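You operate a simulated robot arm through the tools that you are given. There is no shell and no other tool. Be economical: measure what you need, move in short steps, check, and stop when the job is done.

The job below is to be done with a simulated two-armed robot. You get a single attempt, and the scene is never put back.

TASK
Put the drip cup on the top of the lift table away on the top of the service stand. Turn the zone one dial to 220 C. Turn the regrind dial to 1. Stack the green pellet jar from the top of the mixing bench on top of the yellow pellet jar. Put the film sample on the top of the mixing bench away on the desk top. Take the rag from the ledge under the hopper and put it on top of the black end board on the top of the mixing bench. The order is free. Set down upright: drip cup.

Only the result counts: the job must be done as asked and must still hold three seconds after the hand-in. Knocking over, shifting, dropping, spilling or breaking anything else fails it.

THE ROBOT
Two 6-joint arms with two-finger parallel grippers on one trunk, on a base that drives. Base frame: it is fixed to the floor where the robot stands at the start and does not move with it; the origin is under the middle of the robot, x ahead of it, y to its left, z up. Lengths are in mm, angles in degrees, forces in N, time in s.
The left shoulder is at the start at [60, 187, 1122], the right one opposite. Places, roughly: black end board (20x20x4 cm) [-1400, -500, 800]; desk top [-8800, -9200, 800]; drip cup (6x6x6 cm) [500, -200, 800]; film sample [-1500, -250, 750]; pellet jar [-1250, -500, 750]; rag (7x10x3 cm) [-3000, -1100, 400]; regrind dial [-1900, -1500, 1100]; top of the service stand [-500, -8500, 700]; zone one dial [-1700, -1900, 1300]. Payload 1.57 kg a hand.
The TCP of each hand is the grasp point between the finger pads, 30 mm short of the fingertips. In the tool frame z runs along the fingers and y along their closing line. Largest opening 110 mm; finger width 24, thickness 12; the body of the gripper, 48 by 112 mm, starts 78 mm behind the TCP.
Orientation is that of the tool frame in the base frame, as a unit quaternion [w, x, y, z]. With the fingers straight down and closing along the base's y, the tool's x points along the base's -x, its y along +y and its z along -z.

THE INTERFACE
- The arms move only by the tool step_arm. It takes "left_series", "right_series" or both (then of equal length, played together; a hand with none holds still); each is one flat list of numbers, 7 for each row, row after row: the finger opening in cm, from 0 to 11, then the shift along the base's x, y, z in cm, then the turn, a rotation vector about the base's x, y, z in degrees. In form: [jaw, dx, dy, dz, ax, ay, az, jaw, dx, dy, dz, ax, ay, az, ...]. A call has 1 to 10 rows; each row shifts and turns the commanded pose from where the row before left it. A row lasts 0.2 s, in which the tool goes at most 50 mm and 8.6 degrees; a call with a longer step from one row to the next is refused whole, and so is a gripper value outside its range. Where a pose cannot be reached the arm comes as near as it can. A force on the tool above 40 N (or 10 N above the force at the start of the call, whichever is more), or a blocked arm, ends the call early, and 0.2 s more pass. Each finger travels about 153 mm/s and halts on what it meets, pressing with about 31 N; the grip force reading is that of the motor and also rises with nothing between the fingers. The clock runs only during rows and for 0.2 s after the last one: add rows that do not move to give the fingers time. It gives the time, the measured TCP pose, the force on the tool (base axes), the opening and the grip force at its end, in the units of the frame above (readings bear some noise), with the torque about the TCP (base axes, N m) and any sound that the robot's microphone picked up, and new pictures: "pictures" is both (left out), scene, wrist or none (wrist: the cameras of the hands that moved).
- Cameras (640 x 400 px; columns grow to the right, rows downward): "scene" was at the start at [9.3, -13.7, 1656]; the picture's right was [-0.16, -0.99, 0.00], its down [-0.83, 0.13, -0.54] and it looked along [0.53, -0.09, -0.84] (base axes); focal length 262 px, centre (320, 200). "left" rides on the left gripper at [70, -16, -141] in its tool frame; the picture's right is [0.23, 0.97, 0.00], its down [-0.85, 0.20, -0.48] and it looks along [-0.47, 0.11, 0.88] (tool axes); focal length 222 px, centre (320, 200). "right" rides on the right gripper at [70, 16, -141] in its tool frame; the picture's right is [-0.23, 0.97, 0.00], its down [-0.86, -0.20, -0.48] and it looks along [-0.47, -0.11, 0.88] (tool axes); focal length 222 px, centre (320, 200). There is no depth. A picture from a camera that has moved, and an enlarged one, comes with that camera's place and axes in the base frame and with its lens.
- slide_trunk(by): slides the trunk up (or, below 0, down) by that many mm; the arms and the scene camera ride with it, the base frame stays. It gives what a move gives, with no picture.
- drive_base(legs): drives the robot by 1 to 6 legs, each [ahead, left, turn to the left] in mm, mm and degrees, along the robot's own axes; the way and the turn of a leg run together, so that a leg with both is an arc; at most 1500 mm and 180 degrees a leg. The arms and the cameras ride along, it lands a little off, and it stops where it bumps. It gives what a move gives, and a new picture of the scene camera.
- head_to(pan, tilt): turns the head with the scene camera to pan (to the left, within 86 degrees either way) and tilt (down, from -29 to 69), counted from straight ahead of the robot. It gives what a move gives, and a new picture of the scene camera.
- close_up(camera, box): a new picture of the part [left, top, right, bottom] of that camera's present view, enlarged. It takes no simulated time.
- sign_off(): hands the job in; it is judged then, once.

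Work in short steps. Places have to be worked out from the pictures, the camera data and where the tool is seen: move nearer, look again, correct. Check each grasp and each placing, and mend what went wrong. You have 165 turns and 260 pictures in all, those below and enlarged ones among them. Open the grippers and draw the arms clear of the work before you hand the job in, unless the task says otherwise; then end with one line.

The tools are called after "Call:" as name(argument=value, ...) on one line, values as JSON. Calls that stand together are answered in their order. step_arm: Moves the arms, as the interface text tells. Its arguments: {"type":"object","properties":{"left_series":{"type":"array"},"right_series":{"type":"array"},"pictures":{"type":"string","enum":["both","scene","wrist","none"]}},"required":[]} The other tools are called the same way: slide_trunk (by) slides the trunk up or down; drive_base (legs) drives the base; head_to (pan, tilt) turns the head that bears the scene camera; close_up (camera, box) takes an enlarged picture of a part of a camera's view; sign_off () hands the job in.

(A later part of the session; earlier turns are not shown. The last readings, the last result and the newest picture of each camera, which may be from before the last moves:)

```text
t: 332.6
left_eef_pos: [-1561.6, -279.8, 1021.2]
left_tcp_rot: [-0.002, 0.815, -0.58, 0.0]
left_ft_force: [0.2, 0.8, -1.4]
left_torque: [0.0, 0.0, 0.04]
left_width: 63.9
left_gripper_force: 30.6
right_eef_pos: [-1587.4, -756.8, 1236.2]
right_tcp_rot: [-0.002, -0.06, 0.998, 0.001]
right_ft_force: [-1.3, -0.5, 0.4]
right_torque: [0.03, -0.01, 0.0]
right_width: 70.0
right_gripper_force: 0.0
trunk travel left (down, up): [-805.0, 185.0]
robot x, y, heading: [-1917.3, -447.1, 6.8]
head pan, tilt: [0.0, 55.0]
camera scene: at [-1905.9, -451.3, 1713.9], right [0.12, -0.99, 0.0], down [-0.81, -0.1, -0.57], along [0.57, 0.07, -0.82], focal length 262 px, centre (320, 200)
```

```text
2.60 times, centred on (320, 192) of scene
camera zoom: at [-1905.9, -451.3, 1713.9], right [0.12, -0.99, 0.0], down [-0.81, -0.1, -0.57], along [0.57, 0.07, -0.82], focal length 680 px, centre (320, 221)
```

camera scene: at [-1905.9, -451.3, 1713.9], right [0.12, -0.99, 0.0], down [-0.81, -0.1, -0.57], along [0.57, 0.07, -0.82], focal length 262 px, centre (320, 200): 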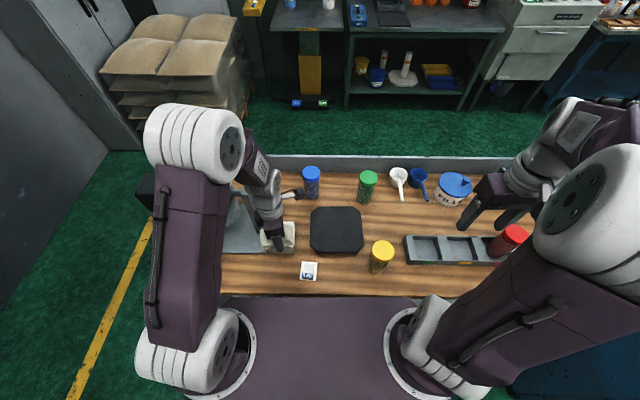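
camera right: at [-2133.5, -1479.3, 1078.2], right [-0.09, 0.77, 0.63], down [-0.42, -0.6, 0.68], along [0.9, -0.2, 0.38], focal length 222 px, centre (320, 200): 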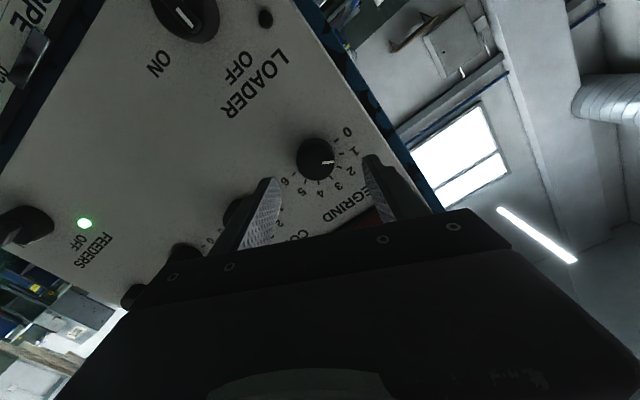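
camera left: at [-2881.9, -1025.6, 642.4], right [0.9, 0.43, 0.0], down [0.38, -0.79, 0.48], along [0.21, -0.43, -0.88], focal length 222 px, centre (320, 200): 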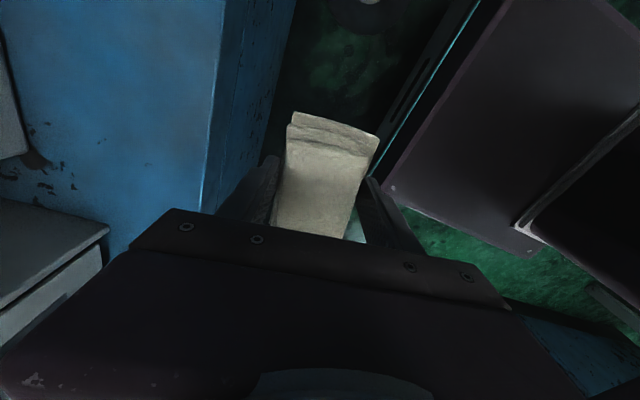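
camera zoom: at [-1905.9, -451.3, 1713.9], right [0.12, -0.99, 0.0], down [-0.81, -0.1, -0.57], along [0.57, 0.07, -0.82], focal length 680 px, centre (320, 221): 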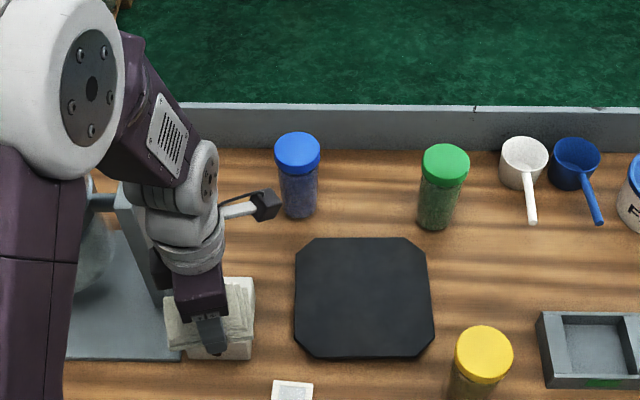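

Call:
step_arm(left_series=[4, 3.12, -3.5, 0, 0, 0, 0, 4, 3.12, -3.5, 0, 0, 0, 0, 4, 3.12, -3.5, 0, 0, 0, 0, 4, 3.12, -3.5, 0, 0, 0, 0, 4, 3.12, -3.5, 0, 0, 0, 0, 4, 0, 0, -4, 0, 0, 0, 4, 0, 0, -4, 0, 0, 0], pictures="both")

Call:
close_up(camera="scene", box=[230, 115, 450, 269])

```text
t: 334.2
left_eef_pos: [-1406.6, -454.2, 941.0]
left_tcp_rot: [0.001, 0.814, -0.58, -0.001]
left_ft_force: [0.0, 0.0, -0.3]
left_torque: [-0.01, 0.01, -0.03]
left_width: 63.9
left_gripper_force: 30.8
right_eef_pos: [-1587.7, -754.6, 1237.6]
right_tcp_rot: [-0.002, -0.06, 0.998, -0.001]
right_ft_force: [0.7, -0.6, 0.3]
right_torque: [-0.01, -0.01, -0.03]
right_width: 70.0
right_gripper_force: 0.0
trunk travel left (down, up): [-805.0, 185.0]
robot x, y, heading: [-1919.4, -448.3, 6.8]
head pan, tilt: [0.0, 55.0]
camera scene: at [-1903.8, -448.0, 1713.9], right [0.12, -0.99, 0.0], down [-0.81, -0.1, -0.57], along [0.57, 0.07, -0.82], focal length 262 px, centre (320, 200)
camera left: at [-1368.2, -514.7, 1081.7], right [-0.85, -0.53, 0.0], down [-0.47, 0.74, 0.48], along [-0.26, 0.41, -0.88], focal length 222 px, centre (320, 200)
```

scene: 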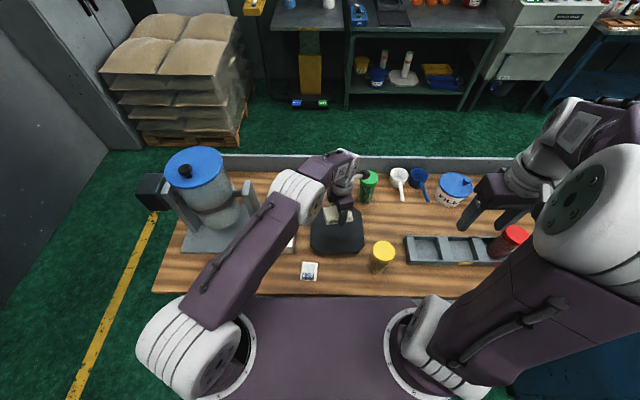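
left: 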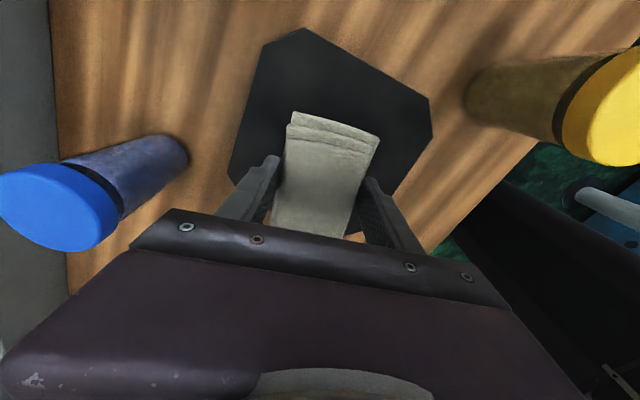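

```text
2.60 times, centred on (340, 192) of scene
camera zoom: at [-1903.8, -448.0, 1713.9], right [0.12, -0.99, 0.0], down [-0.81, -0.1, -0.57], along [0.57, 0.07, -0.82], focal length 680 px, centre (268, 221)
```

zoom: 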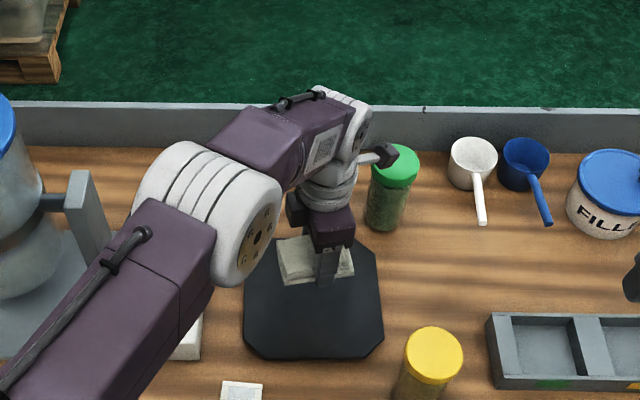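

Rag is above the board. I lower toward contact (expected TCP≈835).

Call:
step_arm(left_series=[4, 0, 0, -4, 0, 0, 0, 4, 0, 0, -3, 0, 0, 0, 4, 0, 0, -1.5, 0, 0, 0, 4, 0, 0, -0.5, 0, 0, 0, 4, 0, 0, -0.5, 0, 0, 0], pictures="wrist")

```text
t: 335.2
left_eef_pos: [-1405.1, -450.9, 861.8]
left_tcp_rot: [-0.003, 0.815, -0.58, 0.009]
left_ft_force: [-9.8, 3.4, 29.8]
left_torque: [0.34, 1.37, -0.03]
left_width: 64.1
left_gripper_force: 31.0
left hand out of reach, approached as far as the arm can: row 3
right_eef_pos: [-1590.4, -754.9, 1238.9]
right_tcp_rot: [-0.001, -0.059, 0.998, 0.0]
right_ft_force: [-0.3, -0.7, 0.5]
right_torque: [-0.02, 0.04, 0.02]
right_width: 69.9
right_gripper_force: 0.0
trunk travel left (down, up): [-805.0, 185.0]
robot x, y, heading: [-1918.4, -448.3, 6.9]
head pan, tilt: [0.0, 55.0]
stopped in row 4 (left hand): the force on the tool passed its limit at 46 N (the readings are from after the stop); the commanded pose is now the measured one
camera left: at [-1370.3, -511.1, 1003.7], right [-0.85, -0.53, -0.01], down [-0.48, 0.74, 0.47], along [-0.24, 0.4, -0.88], focal length 222 px, centre (320, 200)
```

left: 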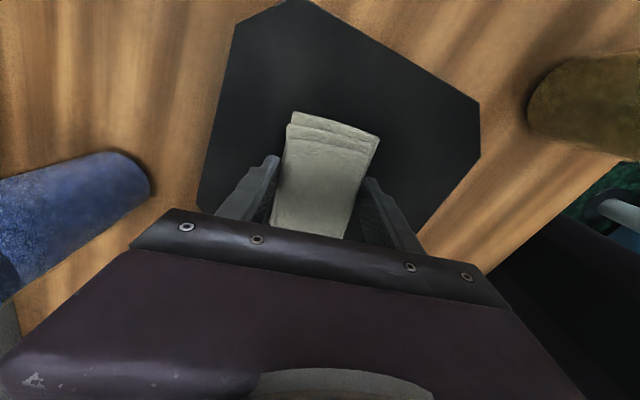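

Contact on the board (top z≈830). I ease up, open, and lift away.

Call:
step_arm(left_series=[4, 0, 0, 0.3, 0, 0, 0, 7, 0, 0, 0, 0, 0, 0, 9, 0, 0, 0, 0, 0, 0, 9, 0, 0, 0, 0, 0, 0, 9, 0, 0, 3, 0, 0, 0, 9, 0, 0, 4, 0, 0, 0, 9, 0, 0, 4, 0, 0, 0, 9, 0, 0, 4, 0, 0, 0], pictures="both")

```text
t: 337.0
left_eef_pos: [-1381.5, -462.4, 1005.4]
left_tcp_rot: [-0.003, 0.815, -0.58, 0.005]
left_ft_force: [0.1, 0.6, 0.0]
left_torque: [0.0, 0.02, -0.03]
left_width: 89.9
left_gripper_force: 0.0
left hand out of reach, approached as far as the arm can: row 5, 6, 7, 8
right_eef_pos: [-1587.2, -755.4, 1238.5]
right_tcp_rot: [-0.002, -0.06, 0.998, -0.002]
right_ft_force: [-0.6, 0.6, -0.1]
right_torque: [0.03, 0.0, 0.0]
right_width: 70.1
right_gripper_force: 0.0
trunk travel left (down, up): [-805.0, 185.0]
robot x, y, heading: [-1916.3, -444.8, 6.8]
head pan, tilt: [0.0, 55.0]
camera scene: at [-1905.3, -448.0, 1713.8], right [0.12, -0.99, 0.0], down [-0.81, -0.1, -0.57], along [0.57, 0.07, -0.82], focal length 262 px, centre (320, 200)
camera left: at [-1345.9, -522.6, 1147.6], right [-0.85, -0.53, -0.01], down [-0.47, 0.74, 0.47], along [-0.25, 0.4, -0.88], focal length 222 px, centre (320, 200)
```

scene: 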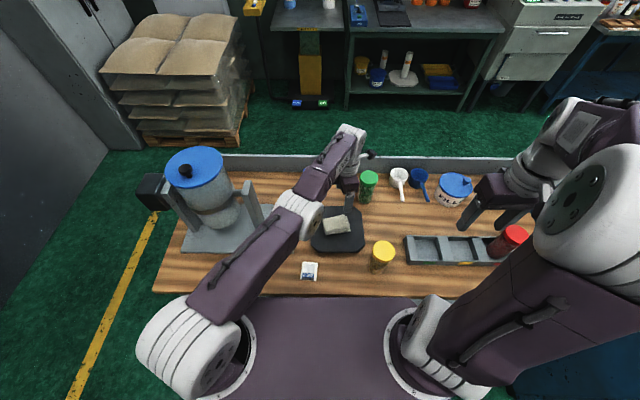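
left: 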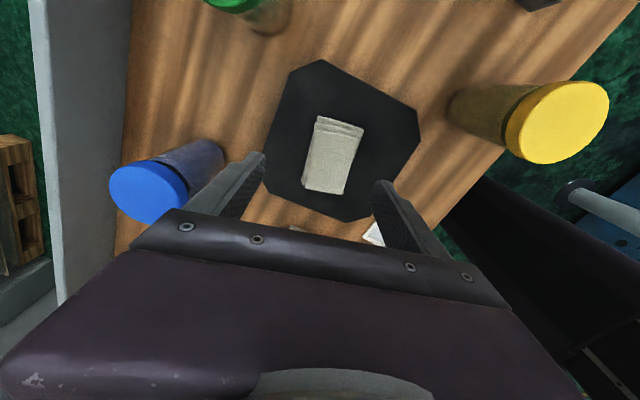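

Rag lies on the board. Next the jars: green ≈[-1225,-562] is far, so I'll use the right hand tilted forward ~50°. First retract the left arm and lower the trunk 80.

Call:
step_arm(left_series=[9, -3.5, 3, 0.5, 0, 0, 0, 9, -3.5, 3, 0.5, 0, 0, 0, 9, -3.5, 3, 0.5, 0, 0, 0, 9, -3.5, 3, 0.5, 0, 0, 0, 9, -3.5, 3, 0.5, 0, 0, 0, 9, -3.5, 3, 0.5, 0, 0, 0, 9, -3, 2, 1.5, 0, 0, 0, 9, 0, 0, 4, 0, 0, 0], pictures="none")

Call:
slide_trunk(by=-80)

Call:
step_arm(right_series=[8, 2.7, 1.8, -2, 0.98, -8.27, 0, 8, 2.7, 1.8, -2, 0.98, -8.27, 0, 8, 2.7, 1.8, -2, 0.98, -8.27, 0, 8, 2.7, 1.8, -2, 0.98, -8.27, 0, 8, 2.7, 1.8, -2, 0.98, -8.27, 0, 8, 2.7, 1.8, -2, 0.98, -8.27, 0, 8, 2.7, 1.8, -2, 0, 0, 0, 8, 2.7, 1.8, -2, 0, 0, 0], pictures="both")

```text
t: 338.8
left_eef_pos: [-1622.4, -261.2, 1092.9]
left_tcp_rot: [-0.005, 0.814, -0.581, 0.008]
left_ft_force: [-0.2, -0.4, 0.1]
left_torque: [0.02, -0.01, 0.0]
left_width: 90.0
left_gripper_force: 0.1
left hand out of reach, approached as far as the arm can: row 1
right_eef_pos: [-1589.2, -756.2, 1236.4]
right_tcp_rot: [0.0, -0.061, 0.998, -0.001]
right_ft_force: [-0.7, 0.6, 0.5]
right_torque: [0.02, -0.03, -0.02]
right_width: 70.0
right_gripper_force: 0.1
trunk travel left (down, up): [-805.0, 185.0]
robot x, y, heading: [-1917.4, -445.6, 6.9]
head pan, tilt: [0.0, 55.0]
```

```text
t: 340.0
left_eef_pos: [-1621.1, -261.0, 1010.6]
left_tcp_rot: [-0.002, 0.815, -0.58, 0.007]
left_ft_force: [0.2, 0.2, -0.3]
left_torque: [0.02, 0.0, 0.02]
left_width: 89.7
left_gripper_force: 0.1
right_eef_pos: [-1586.7, -753.9, 1157.0]
right_tcp_rot: [-0.002, -0.06, 0.998, -0.001]
right_ft_force: [0.2, 0.2, -0.4]
right_torque: [0.03, 0.01, 0.0]
right_width: 69.7
right_gripper_force: 0.0
trunk travel left (down, up): [-725.0, 265.0]
robot x, y, heading: [-1918.6, -448.0, 7.0]
head pan, tilt: [0.0, 55.0]
```

```text
t: 341.8
left_eef_pos: [-1619.9, -259.8, 1010.8]
left_tcp_rot: [-0.003, 0.815, -0.58, 0.007]
left_ft_force: [0.7, 0.2, -0.1]
left_torque: [0.01, 0.0, 0.01]
left_width: 89.9
left_gripper_force: 0.1
right_eef_pos: [-1374.2, -607.6, 1006.7]
right_tcp_rot: [0.396, -0.057, 0.915, 0.04]
right_ft_force: [0.0, -0.8, -0.8]
right_torque: [0.0, 0.01, -0.02]
right_width: 80.0
right_gripper_force: 0.1
right hand out of reach, approached as far as the arm can: row 5, 8
trunk travel left (down, up): [-725.0, 265.0]
robot x, y, heading: [-1920.5, -446.5, 6.9]
head pan, tilt: [0.0, 55.0]
camera scene: at [-1903.6, -446.2, 1633.9], right [0.12, -0.99, 0.0], down [-0.81, -0.1, -0.57], along [0.57, 0.07, -0.82], focal length 262 px, centre (320, 200)
camera right: at [-1526.0, -613.8, 1053.2], right [0.02, 0.98, 0.19], down [0.26, -0.19, 0.94], along [0.96, 0.03, -0.26], focal length 222 px, centre (320, 200)
```

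scene: 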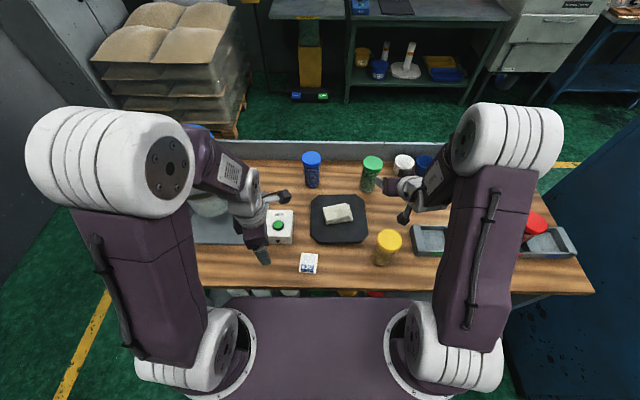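
right: 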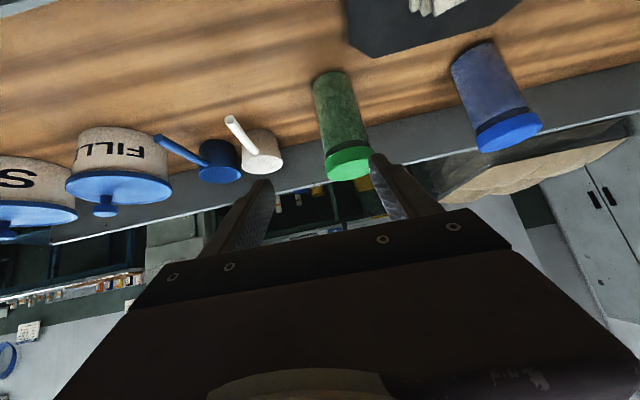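

Green jar ≈[-1235,-553], lid top ≈920. The arm needs the target more to its right, so I shift the base 80 mm left and move to the pre-grasp point.

Call:
drive_base(legs=[[10, 80, 0]])

Call:
step_arm(right_series=[8, 1.5, -1.4, -1.5, 0, 0, 0, 8, 1.5, -1.3, -1.5, 0, 0, 0, 8, 1.5, -1, -1.5, 0, 0, 0, 8, 1, 0, -1.5, 0, 0, 0, 8, 0, 0, 0, 0, 0, 0], pictures="wrist")

```text
t: 342.9
left_eef_pos: [-1621.8, -178.9, 1012.4]
left_tcp_rot: [-0.005, 0.815, -0.579, 0.008]
left_ft_force: [0.2, 0.0, -1.5]
left_torque: [-0.01, 0.01, 0.0]
left_width: 90.0
left_gripper_force: 0.1
right_eef_pos: [-1373.6, -526.0, 1007.6]
right_tcp_rot: [0.396, -0.058, 0.915, 0.042]
right_ft_force: [-0.6, -0.6, 1.2]
right_torque: [-0.01, 0.01, 0.02]
right_width: 80.1
right_gripper_force: 0.1
trunk travel left (down, up): [-725.0, 265.0]
robot x, y, heading: [-1915.6, -367.1, 6.9]
head pan, tilt: [0.0, 55.0]
camera scene: at [-1904.5, -367.4, 1633.9], right [0.12, -0.99, 0.0], down [-0.81, -0.1, -0.57], along [0.57, 0.07, -0.82], focal length 262 px, centre (320, 200)
```

scene: 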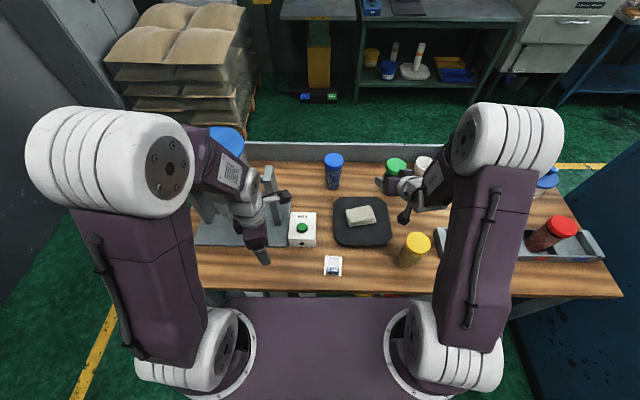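

```text
t: 344.1
left_eef_pos: [-1621.5, -178.0, 1012.0]
left_tcp_rot: [-0.004, 0.816, -0.578, 0.008]
left_ft_force: [0.4, 0.0, -0.1]
left_torque: [-0.04, 0.01, 0.04]
left_width: 90.1
left_gripper_force: 0.1
right_eef_pos: [-1318.8, -562.2, 948.8]
right_tcp_rot: [0.396, -0.058, 0.915, 0.041]
right_ft_force: [0.1, 0.0, -0.8]
right_torque: [-0.04, 0.02, -0.02]
right_width: 80.0
right_gripper_force: 0.1
trunk travel left (down, up): [-725.0, 265.0]
robot x, y, heading: [-1918.7, -367.5, 7.1]
head pan, tilt: [0.0, 55.0]
camera right: at [-1471.8, -567.8, 995.6], right [0.02, 0.98, 0.19], down [0.26, -0.19, 0.95], along [0.96, 0.03, -0.26], focal length 222 px, centre (320, 200)
```

right: 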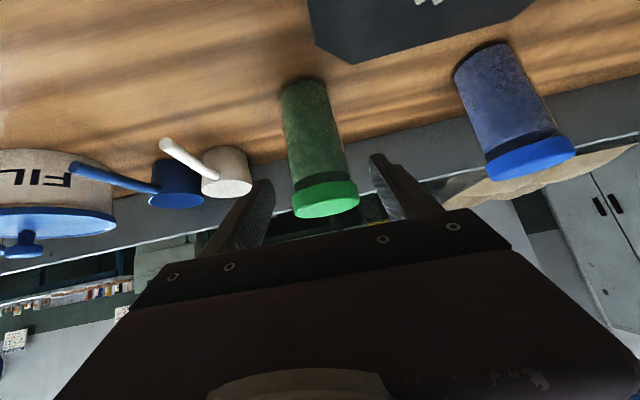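

Aligned; I advance 105 mm along the tool axis so the fingers straddle the green jar, then close.

Call:
step_arm(right_series=[8, 1.88, 0.19, -1.78, 0, 0, 0, 8, 1.88, 0.19, -1.78, 0, 0, 0, 8, 1.88, 0.19, -1.78, 0, 0, 0, 8, 1.88, 0.19, -1.78, 0, 0, 0, 8, 0, 0, 0, 0, 0, 0], pictures="wrist")

```text
t: 345.2
left_eef_pos: [-1621.7, -179.1, 1010.9]
left_tcp_rot: [-0.003, 0.816, -0.579, 0.007]
left_ft_force: [-0.2, -0.4, -0.1]
left_torque: [-0.03, 0.0, 0.03]
left_width: 89.8
left_gripper_force: 0.1
right_eef_pos: [-1245.1, -557.0, 877.7]
right_tcp_rot: [0.397, -0.058, 0.915, 0.041]
right_ft_force: [0.7, -0.7, 0.8]
right_torque: [-0.01, 0.01, 0.01]
right_width: 80.1
right_gripper_force: 0.1
trunk travel left (down, up): [-725.0, 265.0]
robot x, y, heading: [-1917.8, -364.7, 7.1]
head pan, tilt: [0.0, 55.0]
camera right: at [-1397.3, -562.4, 923.4], right [0.02, 0.98, 0.2], down [0.26, -0.19, 0.95], along [0.96, 0.03, -0.26], focal length 222 px, centre (320, 200)
```

right: 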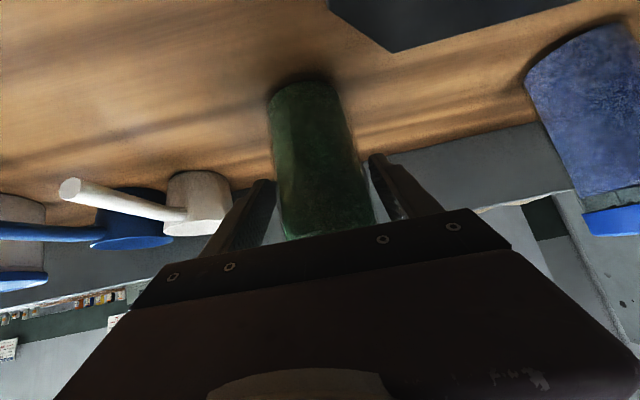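

Call:
step_arm(right_series=[6.5, 0, 0, 0, 0, 0, 0, 5, 0, 0, 0, 0, 0, 0, 4, 0, 0, 0, 0, 0, 0, 4, 0, 0, 0, 0, 0, 0, 4, 0, 0, 1, 0, 0, 0, 4, -0.3, 0, 2, 0, 0, 0], pictures="wrist")

```text
t: 346.6
left_eef_pos: [-1620.7, -178.5, 1011.0]
left_tcp_rot: [-0.003, 0.816, -0.578, 0.007]
left_ft_force: [-0.2, 0.2, -0.3]
left_torque: [0.04, -0.06, 0.05]
left_width: 90.0
left_gripper_force: 0.1
right_eef_pos: [-1248.0, -555.4, 905.5]
right_tcp_rot: [0.396, -0.059, 0.915, 0.042]
right_ft_force: [0.0, 0.0, -2.0]
right_torque: [0.01, 0.03, -0.02]
right_width: 67.5
right_gripper_force: 31.1
trunk travel left (down, up): [-725.0, 265.0]
robot x, y, heading: [-1915.6, -361.7, 7.0]
head pan, tilt: [0.0, 55.0]
camera right: at [-1400.5, -561.7, 952.2], right [0.02, 0.98, 0.2], down [0.26, -0.19, 0.94], along [0.96, 0.03, -0.26], focal length 222 px, centre (320, 200)
```

right: 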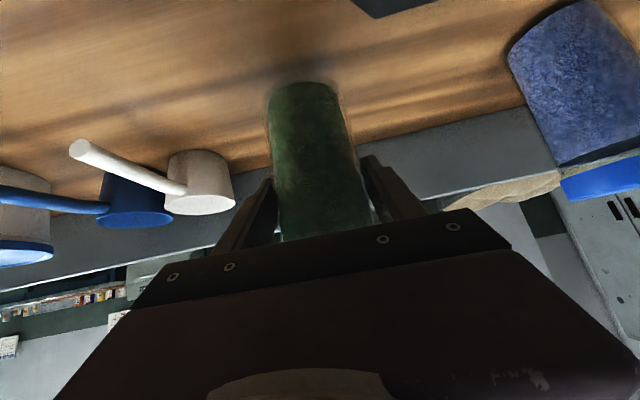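

Green jar is gripped (67 mm) and lifting. I raise it 160 mm more, then back the base up 230 mm toward the yellow jar's range.

Call:
step_arm(right_series=[4, -0.5, 0, 4, 0, 0, 0, 4, -0.5, 0, 4, 0, 0, 0, 4, -0.5, 0, 4, 0, 0, 0, 4, -0.5, 0, 4, 0, 0, 0, 4, 0, 0, 2, 0, 0, 0], pictures="none")

Call:
drive_base(legs=[[-240, 0, 0]])

Call:
close_up(camera="scene", box=[310, 90, 470, 230])

```text
t: 347.9
left_eef_pos: [-1621.2, -178.0, 1010.1]
left_tcp_rot: [-0.003, 0.816, -0.578, 0.009]
left_ft_force: [-0.1, -0.4, 0.5]
left_torque: [0.05, -0.02, 0.02]
left_width: 90.1
left_gripper_force: 0.0
right_eef_pos: [-1265.2, -556.1, 1086.6]
right_tcp_rot: [0.396, -0.058, 0.915, 0.041]
right_ft_force: [-0.1, 0.4, -3.0]
right_torque: [-0.02, 0.01, 0.0]
right_width: 67.7
right_gripper_force: 31.0
trunk travel left (down, up): [-725.0, 265.0]
robot x, y, heading: [-1920.0, -368.2, 6.8]
head pan, tilt: [0.0, 55.0]
```

```text
t: 349.6
left_eef_pos: [-1857.3, -207.8, 1011.1]
left_tcp_rot: [-0.003, 0.817, -0.576, 0.006]
left_ft_force: [-0.5, 0.5, -0.6]
left_torque: [-0.01, -0.01, -0.02]
left_width: 90.0
left_gripper_force: 0.1
right_eef_pos: [-1499.3, -582.9, 1086.4]
right_tcp_rot: [0.396, -0.062, 0.915, 0.043]
right_ft_force: [-0.1, 0.1, -3.4]
right_torque: [0.0, -0.01, -0.03]
right_width: 67.7
right_gripper_force: 31.6
trunk travel left (down, up): [-725.0, 265.0]
robot x, y, heading: [-2155.1, -396.2, 7.5]
head pan, tilt: [0.0, 55.0]
camera scene: at [-2138.9, -396.2, 1633.8], right [0.13, -0.99, 0.0], down [-0.81, -0.11, -0.57], along [0.57, 0.07, -0.82], focal length 262 px, centre (320, 200)
```

scene: 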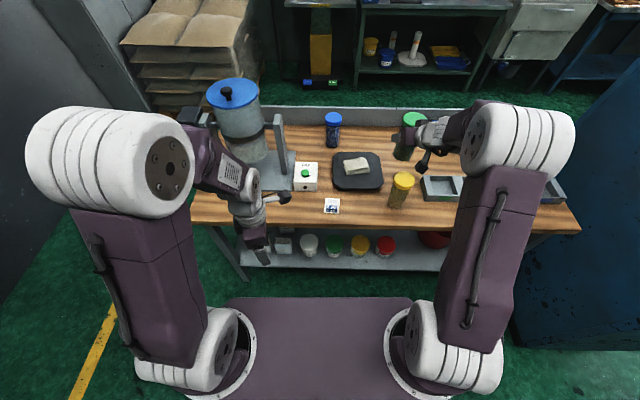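

```text
2.86 times, centred on (390, 160) of scene
camera zoom: at [-2138.9, -396.2, 1633.8], right [0.13, -0.99, 0.0], down [-0.81, -0.11, -0.57], along [0.57, 0.07, -0.82], focal length 748 px, centre (120, 314)
```

zoom: 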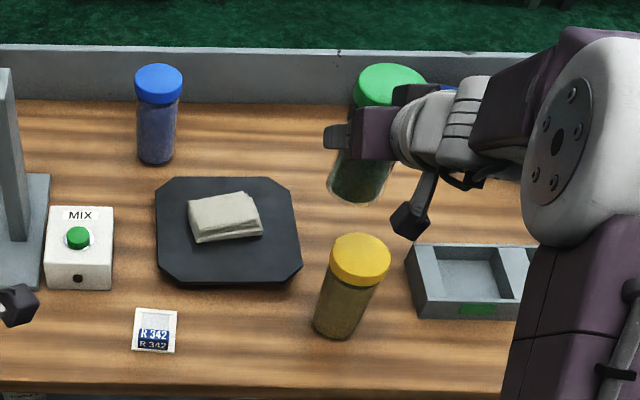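

Yellow lid top ≈[-1546,-605,958]. I move the green jar above it at the present height and check alignment.

Call:
step_arm(right_series=[4, -2.2, -1, 0, 0, 0, 0, 4, -2.3, -1.1, 0, 0, 0, 0, 4, 0, 0, 0, 0, 0, 0], pictures="wrist")

Call:
close_up(camera="scene", box=[350, 90, 450, 220])

```text
t: 350.4
left_eef_pos: [-1858.1, -206.9, 1010.8]
left_tcp_rot: [-0.003, 0.817, -0.576, 0.007]
left_ft_force: [0.0, 0.2, 0.8]
left_torque: [0.0, 0.0, 0.0]
left_width: 90.0
left_gripper_force: 0.1
right_eef_pos: [-1543.6, -603.7, 1085.0]
right_tcp_rot: [0.395, -0.062, 0.916, 0.043]
right_ft_force: [0.8, 0.1, -3.5]
right_torque: [0.02, 0.02, 0.0]
right_width: 67.3
right_gripper_force: 31.2
trunk travel left (down, up): [-725.0, 265.0]
robot x, y, heading: [-2153.5, -392.9, 7.2]
head pan, tilt: [0.0, 55.0]
camera right: at [-1695.9, -610.4, 1132.0], right [0.01, 0.98, 0.19], down [0.27, -0.19, 0.94], along [0.96, 0.04, -0.26], focal length 222 px, centre (320, 200)
```

right: 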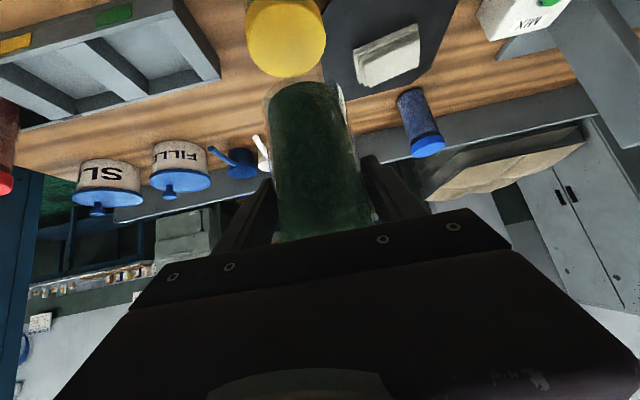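

```text
3.08 times, centred on (400, 155) of scene
camera zoom: at [-2139.9, -396.0, 1633.8], right [0.13, -0.99, 0.0], down [-0.81, -0.11, -0.57], along [0.57, 0.07, -0.82], focal length 805 px, centre (74, 338)
```

zoom: 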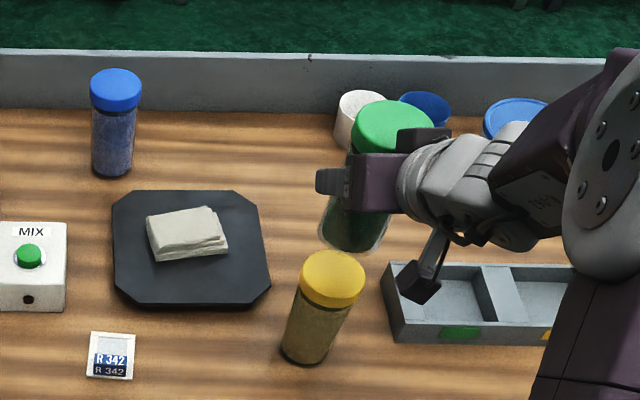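

Y matches; x needs about -8 mm. I shift and lower to just above the lid, then check.

Call:
step_arm(right_series=[4, -0.8, 0, -1, 0, 0, 0, 4, 0, 0, -1.3, 0, 0, 0, 4, 0, 0, -1, 0, 0, 0, 4, 0, 0, 0, 0, 0, 0], pictures="wrist")

Call:
close_up(camera="scene", box=[370, 120, 430, 215])

```text
t: 351.4
left_eef_pos: [-1858.7, -206.9, 1011.6]
left_tcp_rot: [-0.004, 0.817, -0.576, 0.007]
left_ft_force: [-0.7, 0.1, 0.1]
left_torque: [-0.03, -0.01, 0.03]
left_width: 89.9
left_gripper_force: 0.0
right_eef_pos: [-1551.5, -602.3, 1053.3]
right_tcp_rot: [0.395, -0.062, 0.915, 0.043]
right_ft_force: [-0.4, -0.4, -3.1]
right_torque: [0.01, -0.01, 0.02]
right_width: 67.5
right_gripper_force: 30.7
trunk travel left (down, up): [-725.0, 265.0]
robot x, y, heading: [-2153.2, -393.1, 7.2]
head pan, tilt: [0.0, 55.0]
camera right: at [-1704.6, -609.8, 1099.8], right [0.01, 0.98, 0.2], down [0.27, -0.19, 0.94], along [0.96, 0.04, -0.26], focal length 222 px, centre (320, 200)
```

right: 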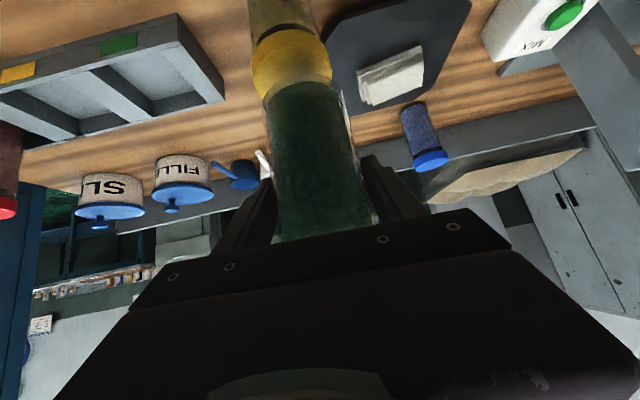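

```text
4.21 times, centred on (400, 168) of scene
camera zoom: at [-2140.7, -396.2, 1633.9], right [0.13, -0.99, 0.0], down [-0.81, -0.11, -0.57], along [0.57, 0.07, -0.82], focal length 1102 px, centre (-17, 337)
```

zoom: 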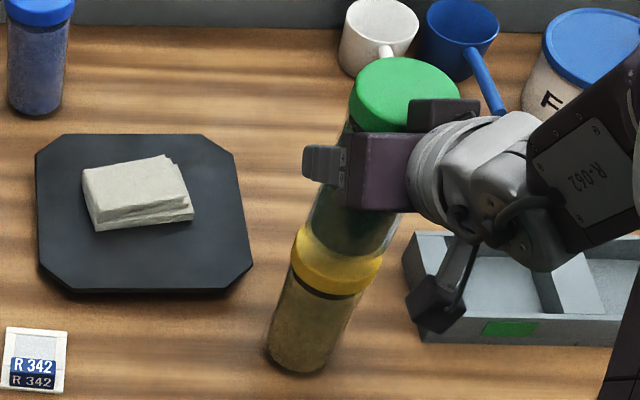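

Laterally the green jar is ~5 mm too far +y. I correct and lower in small steps to contact.

Call:
step_arm(right_series=[4, 0, -0.5, -0.6, 0, 0, 0, 4, 0, 0, -0.6, 0, 0, 0, 4, 0, 0, -0.3, 0, 0, 0, 4, 0, 0, -0.3, 0, 0, 0, 4, 0, 0, 0, 0, 0, 0], pictures="none")

```text
t: 352.6
left_eef_pos: [-1857.8, -206.2, 1010.5]
left_tcp_rot: [-0.002, 0.817, -0.576, 0.007]
left_ft_force: [0.4, -0.2, 0.1]
left_torque: [0.01, 0.0, -0.01]
left_width: 90.0
left_gripper_force: 0.1
right_eef_pos: [-1553.2, -608.1, 1034.8]
right_tcp_rot: [0.396, -0.061, 0.915, 0.043]
right_ft_force: [0.1, 0.2, -3.3]
right_torque: [0.02, 0.02, 0.02]
right_width: 67.7
right_gripper_force: 31.2
trunk travel left (down, up): [-725.0, 265.0]
robot x, y, heading: [-2152.5, -394.9, 7.4]
head pan, tilt: [0.0, 55.0]
```

Call:
step_arm(right_series=[4, 0, 0, -0.3, 0, 0, 0, 4, 0, 0, -0.3, 0, 0, 0, 4, 0, 0, -0.3, 0, 0, 0, 4, 0, 0, 0, 0, 0, 0], pictures="wrist")

Call:
close_up(camera="scene", box=[370, 120, 430, 215])

```text
t: 353.6
left_eef_pos: [-1857.4, -208.2, 1011.4]
left_tcp_rot: [-0.004, 0.818, -0.576, 0.007]
left_ft_force: [0.1, 1.0, -0.5]
left_torque: [0.0, 0.0, -0.01]
left_width: 90.2
left_gripper_force: 0.0
right_eef_pos: [-1552.9, -607.0, 1027.7]
right_tcp_rot: [0.396, -0.061, 0.915, 0.043]
right_ft_force: [-0.7, -0.1, -3.0]
right_torque: [0.02, 0.0, 0.01]
right_width: 67.4
right_gripper_force: 31.1
trunk travel left (down, up): [-725.0, 265.0]
robot x, y, heading: [-2153.1, -394.0, 7.3]
head pan, tilt: [0.0, 55.0]
camera right: at [-1704.4, -615.0, 1073.1], right [0.01, 0.98, 0.2], down [0.27, -0.19, 0.94], along [0.96, 0.04, -0.26], focal length 222 px, centre (320, 200)
```

right: 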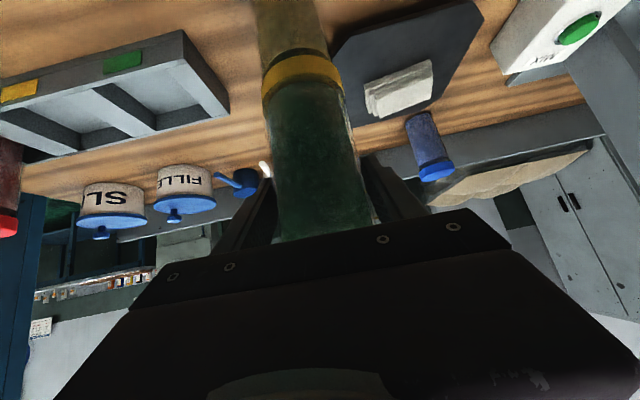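

```text
4.21 times, centred on (400, 168) of scene
camera zoom: at [-2140.2, -396.3, 1633.8], right [0.13, -0.99, 0.0], down [-0.81, -0.11, -0.57], along [0.57, 0.07, -0.82], focal length 1102 px, centre (-17, 337)
```

zoom: 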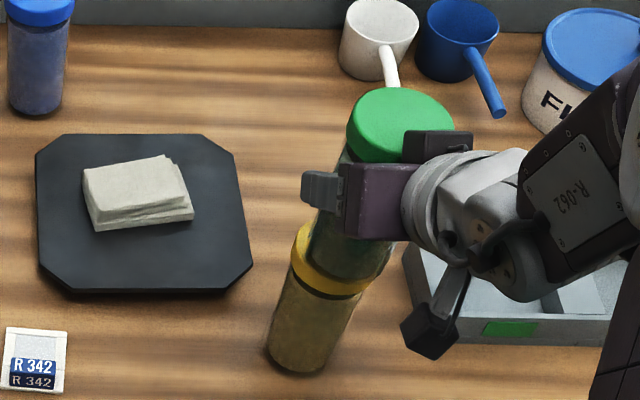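

No contact yet. I keep lowering in 3 mm steps.

Call:
step_arm(right_series=[4, 0, 0, -0.3, 0, 0, 0, 4, 0, 0, -0.3, 0, 0, 0, 4, 0, 0, -0.3, 0, 0, 0, 4, 0, 0, 0, 0, 0, 0], pictures="none")

```text
t: 354.6
left_eef_pos: [-1861.1, -204.7, 1010.9]
left_tcp_rot: [-0.003, 0.817, -0.576, 0.009]
left_ft_force: [-0.2, -0.6, 0.3]
left_torque: [-0.01, -0.02, 0.02]
left_width: 90.1
left_gripper_force: 0.0
right_eef_pos: [-1554.7, -606.9, 1021.2]
right_tcp_rot: [0.399, -0.063, 0.914, 0.043]
right_ft_force: [4.3, -1.3, 26.1]
right_torque: [-0.59, -0.22, 0.25]
right_width: 67.7
right_gripper_force: 30.9
trunk travel left (down, up): [-725.0, 265.0]
robot x, y, heading: [-2150.2, -398.5, 7.3]
head pan, tilt: [0.0, 55.0]
```

Contact (26 N). I ease up 2 mm and view alignment before release.

Call:
step_arm(right_series=[4, 0, 0, 0.25, 0, 0, 0, 4, 0, 0, 0, 0, 0, 0], pictures="wrist")

Call:
close_up(camera="scene", box=[375, 140, 425, 215])

Call:
close_up(camera="right", box=[220, 20, 400, 140])

```text
t: 355.2
left_eef_pos: [-1859.9, -206.4, 1011.2]
left_tcp_rot: [-0.003, 0.817, -0.577, 0.007]
left_ft_force: [-0.1, -0.4, -0.1]
left_torque: [0.01, 0.0, -0.01]
left_width: 90.0
left_gripper_force: 0.0
right_eef_pos: [-1555.2, -607.5, 1019.7]
right_tcp_rot: [0.396, -0.062, 0.915, 0.043]
right_ft_force: [3.9, -0.4, 16.7]
right_torque: [-0.36, -0.46, 0.03]
right_width: 67.3
right_gripper_force: 30.6
trunk travel left (down, up): [-725.0, 265.0]
robot x, y, heading: [-2156.0, -396.3, 7.5]
head pan, tilt: [0.0, 55.0]
camera right: at [-1707.5, -613.9, 1066.4], right [0.01, 0.98, 0.19], down [0.26, -0.19, 0.95], along [0.96, 0.04, -0.26], focal length 222 px, centre (320, 200)
```

right: 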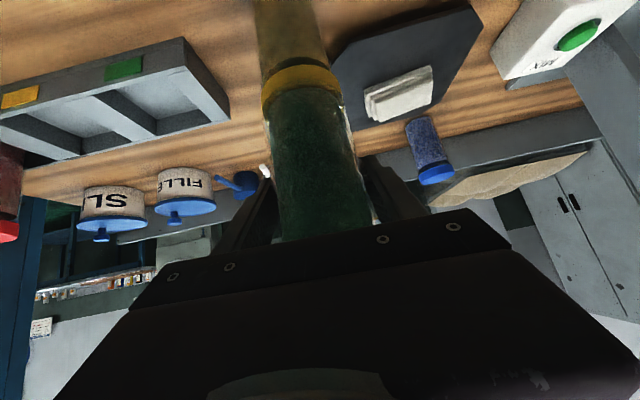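

```text
5.33 times, centred on (400, 178) of scene
camera zoom: at [-2142.9, -395.1, 1633.8], right [0.13, -0.99, 0.0], down [-0.81, -0.11, -0.57], along [0.57, 0.07, -0.82], focal length 1396 px, centre (-107, 320)
```

zoom: 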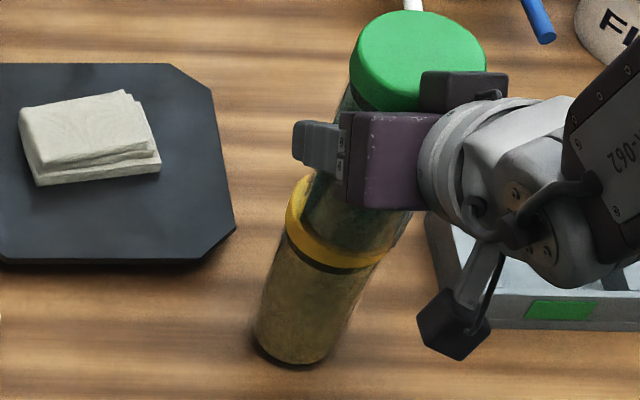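

```text
3.33 times, centred on (310, 80) of right
camera zoom: at [-1707.5, -613.9, 1066.4], right [0.01, 0.98, 0.19], down [0.26, -0.19, 0.95], along [0.96, 0.04, -0.26], focal length 740 px, centre (353, 600)
```

zoom: 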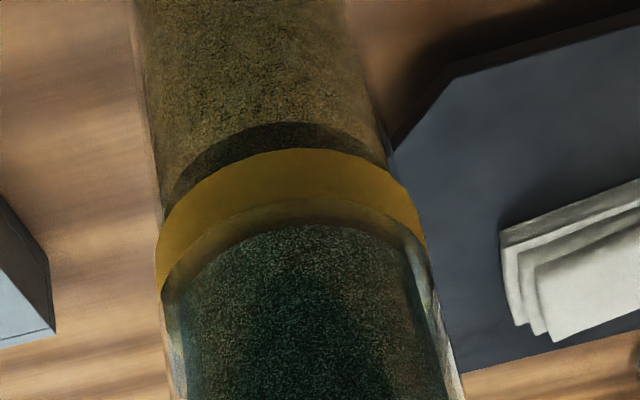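

Alignment is excellent. I ease up 1.5 mm, open, and withdraw back along the tool axis.

Call:
step_arm(right_series=[4, 0, 0, 0.15, 0, 0, 0, 6.9, 0, 0, 0, 0, 0, 0, 7.6, 0, 0, 0, 0, 0, 0, 8.4, 0, 0, 0, 0, 0, 0, 8.4, 0, 0, 0, 0, 0, 0, 8.4, -1.4, -0.2, 1.4, 0, 0, 0, 8.4, -2.1, -0.3, 2, 0, 0, 0, 8.4, -2.1, -0.3, 2, 0, 0, 0, 8.4, -2.1, -0.3, 2, 0, 0, 0, 8.4, -2.1, -0.3, 2, 0, 0, 0], pictures="wrist")

```text
t: 357.4
left_eef_pos: [-1860.0, -206.7, 1010.5]
left_tcp_rot: [-0.003, 0.817, -0.576, 0.008]
left_ft_force: [0.1, -0.2, -0.2]
left_torque: [0.03, 0.01, -0.01]
left_width: 90.0
left_gripper_force: 0.1
right_eef_pos: [-1652.0, -621.4, 1117.2]
right_tcp_rot: [0.396, -0.061, 0.915, 0.043]
right_ft_force: [0.0, 0.0, -0.1]
right_torque: [-0.02, -0.03, 0.02]
right_width: 84.0
right_gripper_force: 0.1
trunk travel left (down, up): [-725.0, 265.0]
robot x, y, heading: [-2155.6, -395.2, 7.3]
head pan, tilt: [0.0, 55.0]
camera right: at [-1804.9, -629.7, 1162.5], right [0.01, 0.98, 0.2], down [0.26, -0.19, 0.95], along [0.96, 0.04, -0.26], focal length 222 px, centre (320, 200)
```

right: 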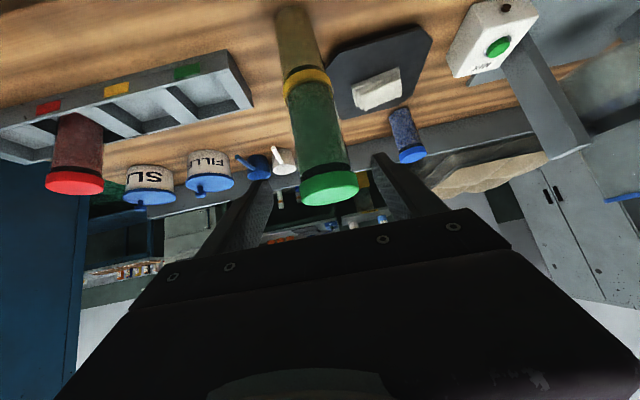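

Stack stands. I retract the right hand to a down pose, then bring the base closer for the film sample with the left hand.

Call:
step_arm(right_series=[8, -3.5, -1.5, 0.5, -0.98, 8.1, 0, 8, -3.5, -1.5, 0.5, -0.98, 8.1, 0, 8, -3.5, -1.5, 0.5, -0.98, 8.1, 0, 8, -3.5, -1.5, 0.5, -0.98, 8.1, 0, 8, -3.5, -1.5, 0.5, -0.98, 8.1, 0, 8, -3.5, -1.5, 0.5, -0.7, 5.5, 0, 8, -2, 0, 3, 0, 0, 0], pictures="none")

Call:
drive_base(legs=[[160, 0, 0]])

```text
t: 359.0
left_eef_pos: [-1860.5, -205.9, 1011.5]
left_tcp_rot: [-0.003, 0.817, -0.576, 0.008]
left_ft_force: [-1.4, 0.4, -0.2]
left_torque: [-0.03, -0.05, 0.0]
left_width: 90.2
left_gripper_force: 0.0
right_eef_pos: [-1883.9, -710.6, 1175.2]
right_tcp_rot: [0.004, -0.059, 0.998, 0.019]
right_ft_force: [-0.1, 0.6, 0.7]
right_torque: [0.0, 0.01, 0.01]
right_width: 80.5
right_gripper_force: 0.1
trunk travel left (down, up): [-725.0, 265.0]
robot x, y, heading: [-2148.3, -395.3, 7.5]
head pan, tilt: [0.0, 55.0]
```

```text
t: 360.4
left_eef_pos: [-1704.0, -186.6, 1011.9]
left_tcp_rot: [-0.004, 0.817, -0.577, 0.008]
left_ft_force: [0.2, -0.7, 0.2]
left_torque: [0.01, 0.0, 0.03]
left_width: 90.1
left_gripper_force: 0.1
right_eef_pos: [-1727.2, -691.4, 1174.8]
right_tcp_rot: [0.005, -0.057, 0.998, 0.021]
right_ft_force: [-0.1, 0.3, -0.5]
right_torque: [-0.01, -0.03, 0.0]
right_width: 80.1
right_gripper_force: 0.0
trunk travel left (down, up): [-725.0, 265.0]
robot x, y, heading: [-1995.9, -376.2, 7.4]
head pan, tilt: [0.0, 55.0]
camera scene: at [-1986.9, -376.3, 1633.9], right [0.13, -0.99, 0.0], down [-0.81, -0.1, -0.57], along [0.57, 0.07, -0.82], focal length 262 px, centre (320, 200)
```

scene: 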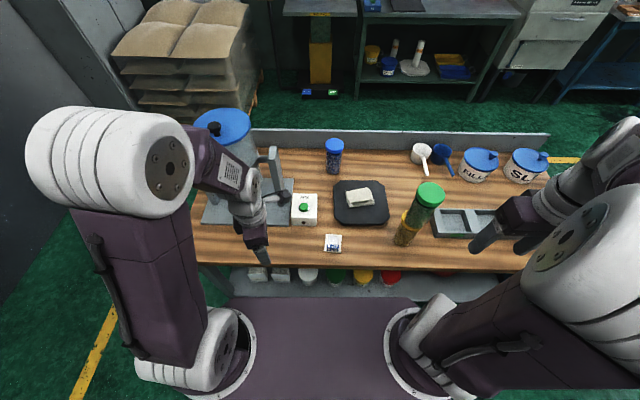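

Call:
step_arm(left_series=[9, 2.3, -3.7, -1, 0, 0, -3, 9, 2.3, -3.7, -1, 0, 0, -3, 9, 2.3, -3.7, -1, 0, 0, -3, 9, 2.3, -3.7, -1, 0, 0, -3, 9, 2.4, -3.7, -1, 0, 0, 0], pictures="wrist")

Call:
close_up(camera="left", box=[240, 80, 420, 200])

```text
t: 361.6
left_eef_pos: [-1582.5, -372.6, 964.1]
left_tcp_rot: [-0.002, 0.752, -0.659, 0.007]
left_ft_force: [0.7, -1.0, -0.1]
left_torque: [0.04, 0.04, 0.03]
left_width: 90.1
left_gripper_force: 0.0
right_eef_pos: [-1724.0, -692.9, 1174.1]
right_tcp_rot: [0.003, -0.059, 0.998, 0.02]
right_ft_force: [-0.1, 0.0, 0.3]
right_torque: [-0.01, 0.02, -0.02]
right_width: 80.0
right_gripper_force: 0.0
trunk travel left (down, up): [-725.0, 265.0]
robot x, y, heading: [-1996.4, -371.4, 7.4]
head pan, tilt: [0.0, 55.0]
camera left: at [-1559.1, -439.4, 1106.7], right [-0.94, -0.35, -0.01], down [-0.32, 0.82, 0.47], along [-0.16, 0.44, -0.88], focal length 222 px, centre (320, 200)
```

left: 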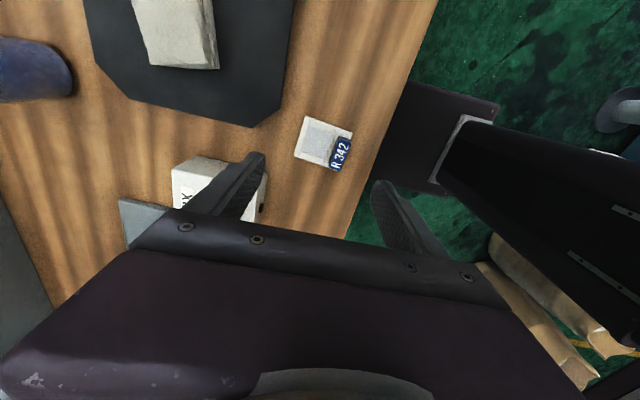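

```text
3.33 times, centred on (330, 140) of left
camera zoom: at [-1559.1, -439.4, 1106.7], right [-0.94, -0.35, -0.01], down [-0.32, 0.82, 0.47], along [-0.16, 0.44, -0.88], focal length 740 px, centre (287, 400)
```

zoom: 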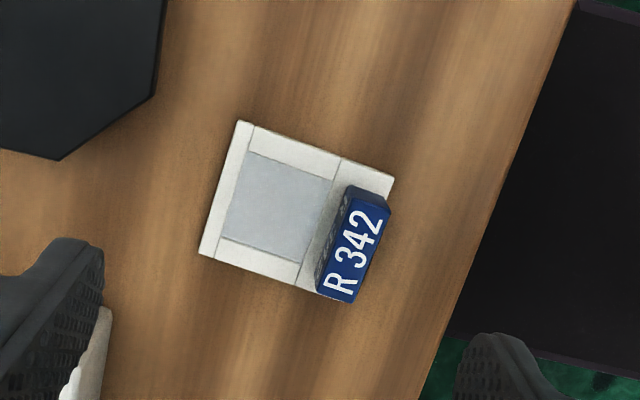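

The film sample has a raised blue tag "R 342" (long axis ~y) at ≈[-1611,-372]; I'll grip that, closing along x. I align and lower to tips ≈845.

Call:
step_arm(left_series=[5, -1.4, 0, -2.5, 0, 0, -3.8, 5, -1.45, 0, -2.5, 0, 0, -3.7, 5, 0, 0, -2.5, 0, 0, 0, 5, 0, 0, -1.5, 0, 0, 0], pictures="wrist")

Call:
close_up(camera="left", box=[240, 80, 420, 220])

```text
t: 362.6
left_eef_pos: [-1613.9, -372.1, 873.3]
left_tcp_rot: [-0.002, 0.708, -0.706, 0.007]
left_ft_force: [0.0, 0.0, 0.0]
left_torque: [-0.02, -0.02, 0.01]
left_width: 50.1
left_gripper_force: 0.0
right_eef_pos: [-1724.4, -691.1, 1173.1]
right_tcp_rot: [0.004, -0.057, 0.998, 0.02]
right_ft_force: [0.0, -0.2, -0.3]
right_torque: [0.02, -0.01, -0.03]
right_width: 79.9
right_gripper_force: 0.0
trunk travel left (down, up): [-725.0, 265.0]
robot x, y, heading: [-1996.3, -373.5, 7.3]
head pan, tilt: [0.0, 55.0]
camera left: at [-1600.5, -441.6, 1015.0], right [-0.97, -0.23, -0.01], down [-0.21, 0.86, 0.47], along [-0.1, 0.46, -0.88], focal length 222 px, centre (320, 200)
```

left: 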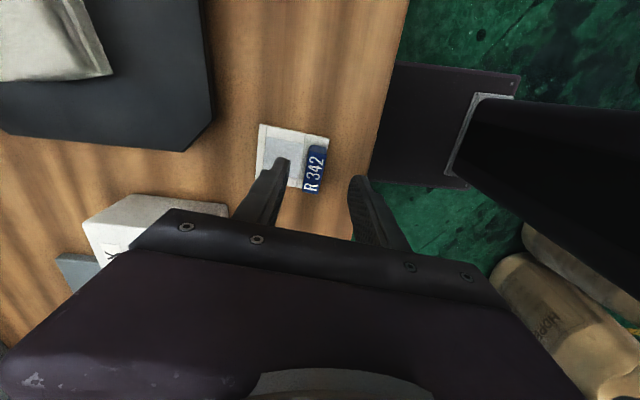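

```text
2.86 times, centred on (330, 150) of left
camera zoom: at [-1600.5, -441.6, 1015.0], right [-0.97, -0.23, -0.01], down [-0.21, 0.86, 0.47], along [-0.1, 0.46, -0.88], focal length 635 px, centre (291, 343)
```

zoom: 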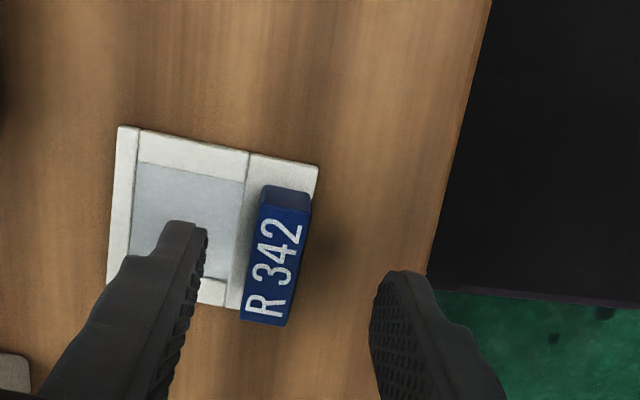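

Tag top triangulates to [-1611,-372,828]. I lower to TCP≈843 and close.

Call:
step_arm(left_series=[5, 0.3, 0, -1.5, 0, 0, 0, 5, 0, 0, -1, 0, 0, 0, 5, 0, 0, -0.5, 0, 0, 0, 3, 0, 0, 0, 0, 0, 0, 1.5, 0, 0, 0, 0, 0, 0, 0.5, 0, 0, 0, 0, 0, 0, 0.5, 0, 0, 0, 0, 0, 0], pictures="wrist")

```text
t: 364.2
left_eef_pos: [-1611.9, -372.5, 842.5]
left_tcp_rot: [-0.002, 0.708, -0.706, 0.008]
left_ft_force: [-0.8, -0.2, -0.6]
left_torque: [-0.02, 0.0, -0.02]
left_width: 14.5
left_gripper_force: 30.9
right_eef_pos: [-1725.5, -692.5, 1173.8]
right_tcp_rot: [0.004, -0.058, 0.998, 0.019]
right_ft_force: [0.4, -0.7, 0.8]
right_torque: [-0.01, 0.03, 0.01]
right_width: 80.2
right_gripper_force: 0.0
trunk travel left (down, up): [-725.0, 265.0]
robot x, y, heading: [-1994.6, -375.4, 7.4]
head pan, tilt: [0.0, 55.0]
camera left: at [-1597.5, -441.4, 984.3], right [-0.97, -0.23, -0.01], down [-0.21, 0.86, 0.47], along [-0.1, 0.46, -0.88], focal length 222 px, centre (320, 200)
```

left: 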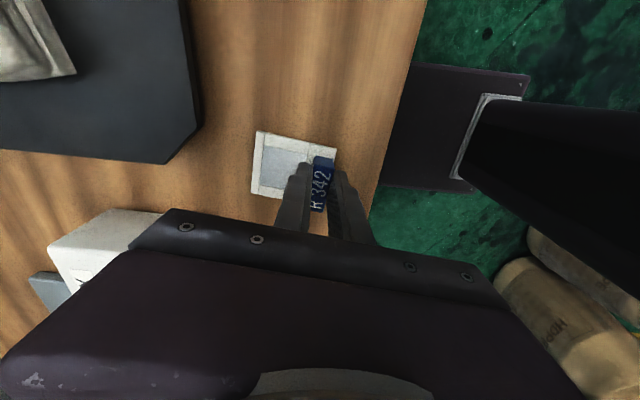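

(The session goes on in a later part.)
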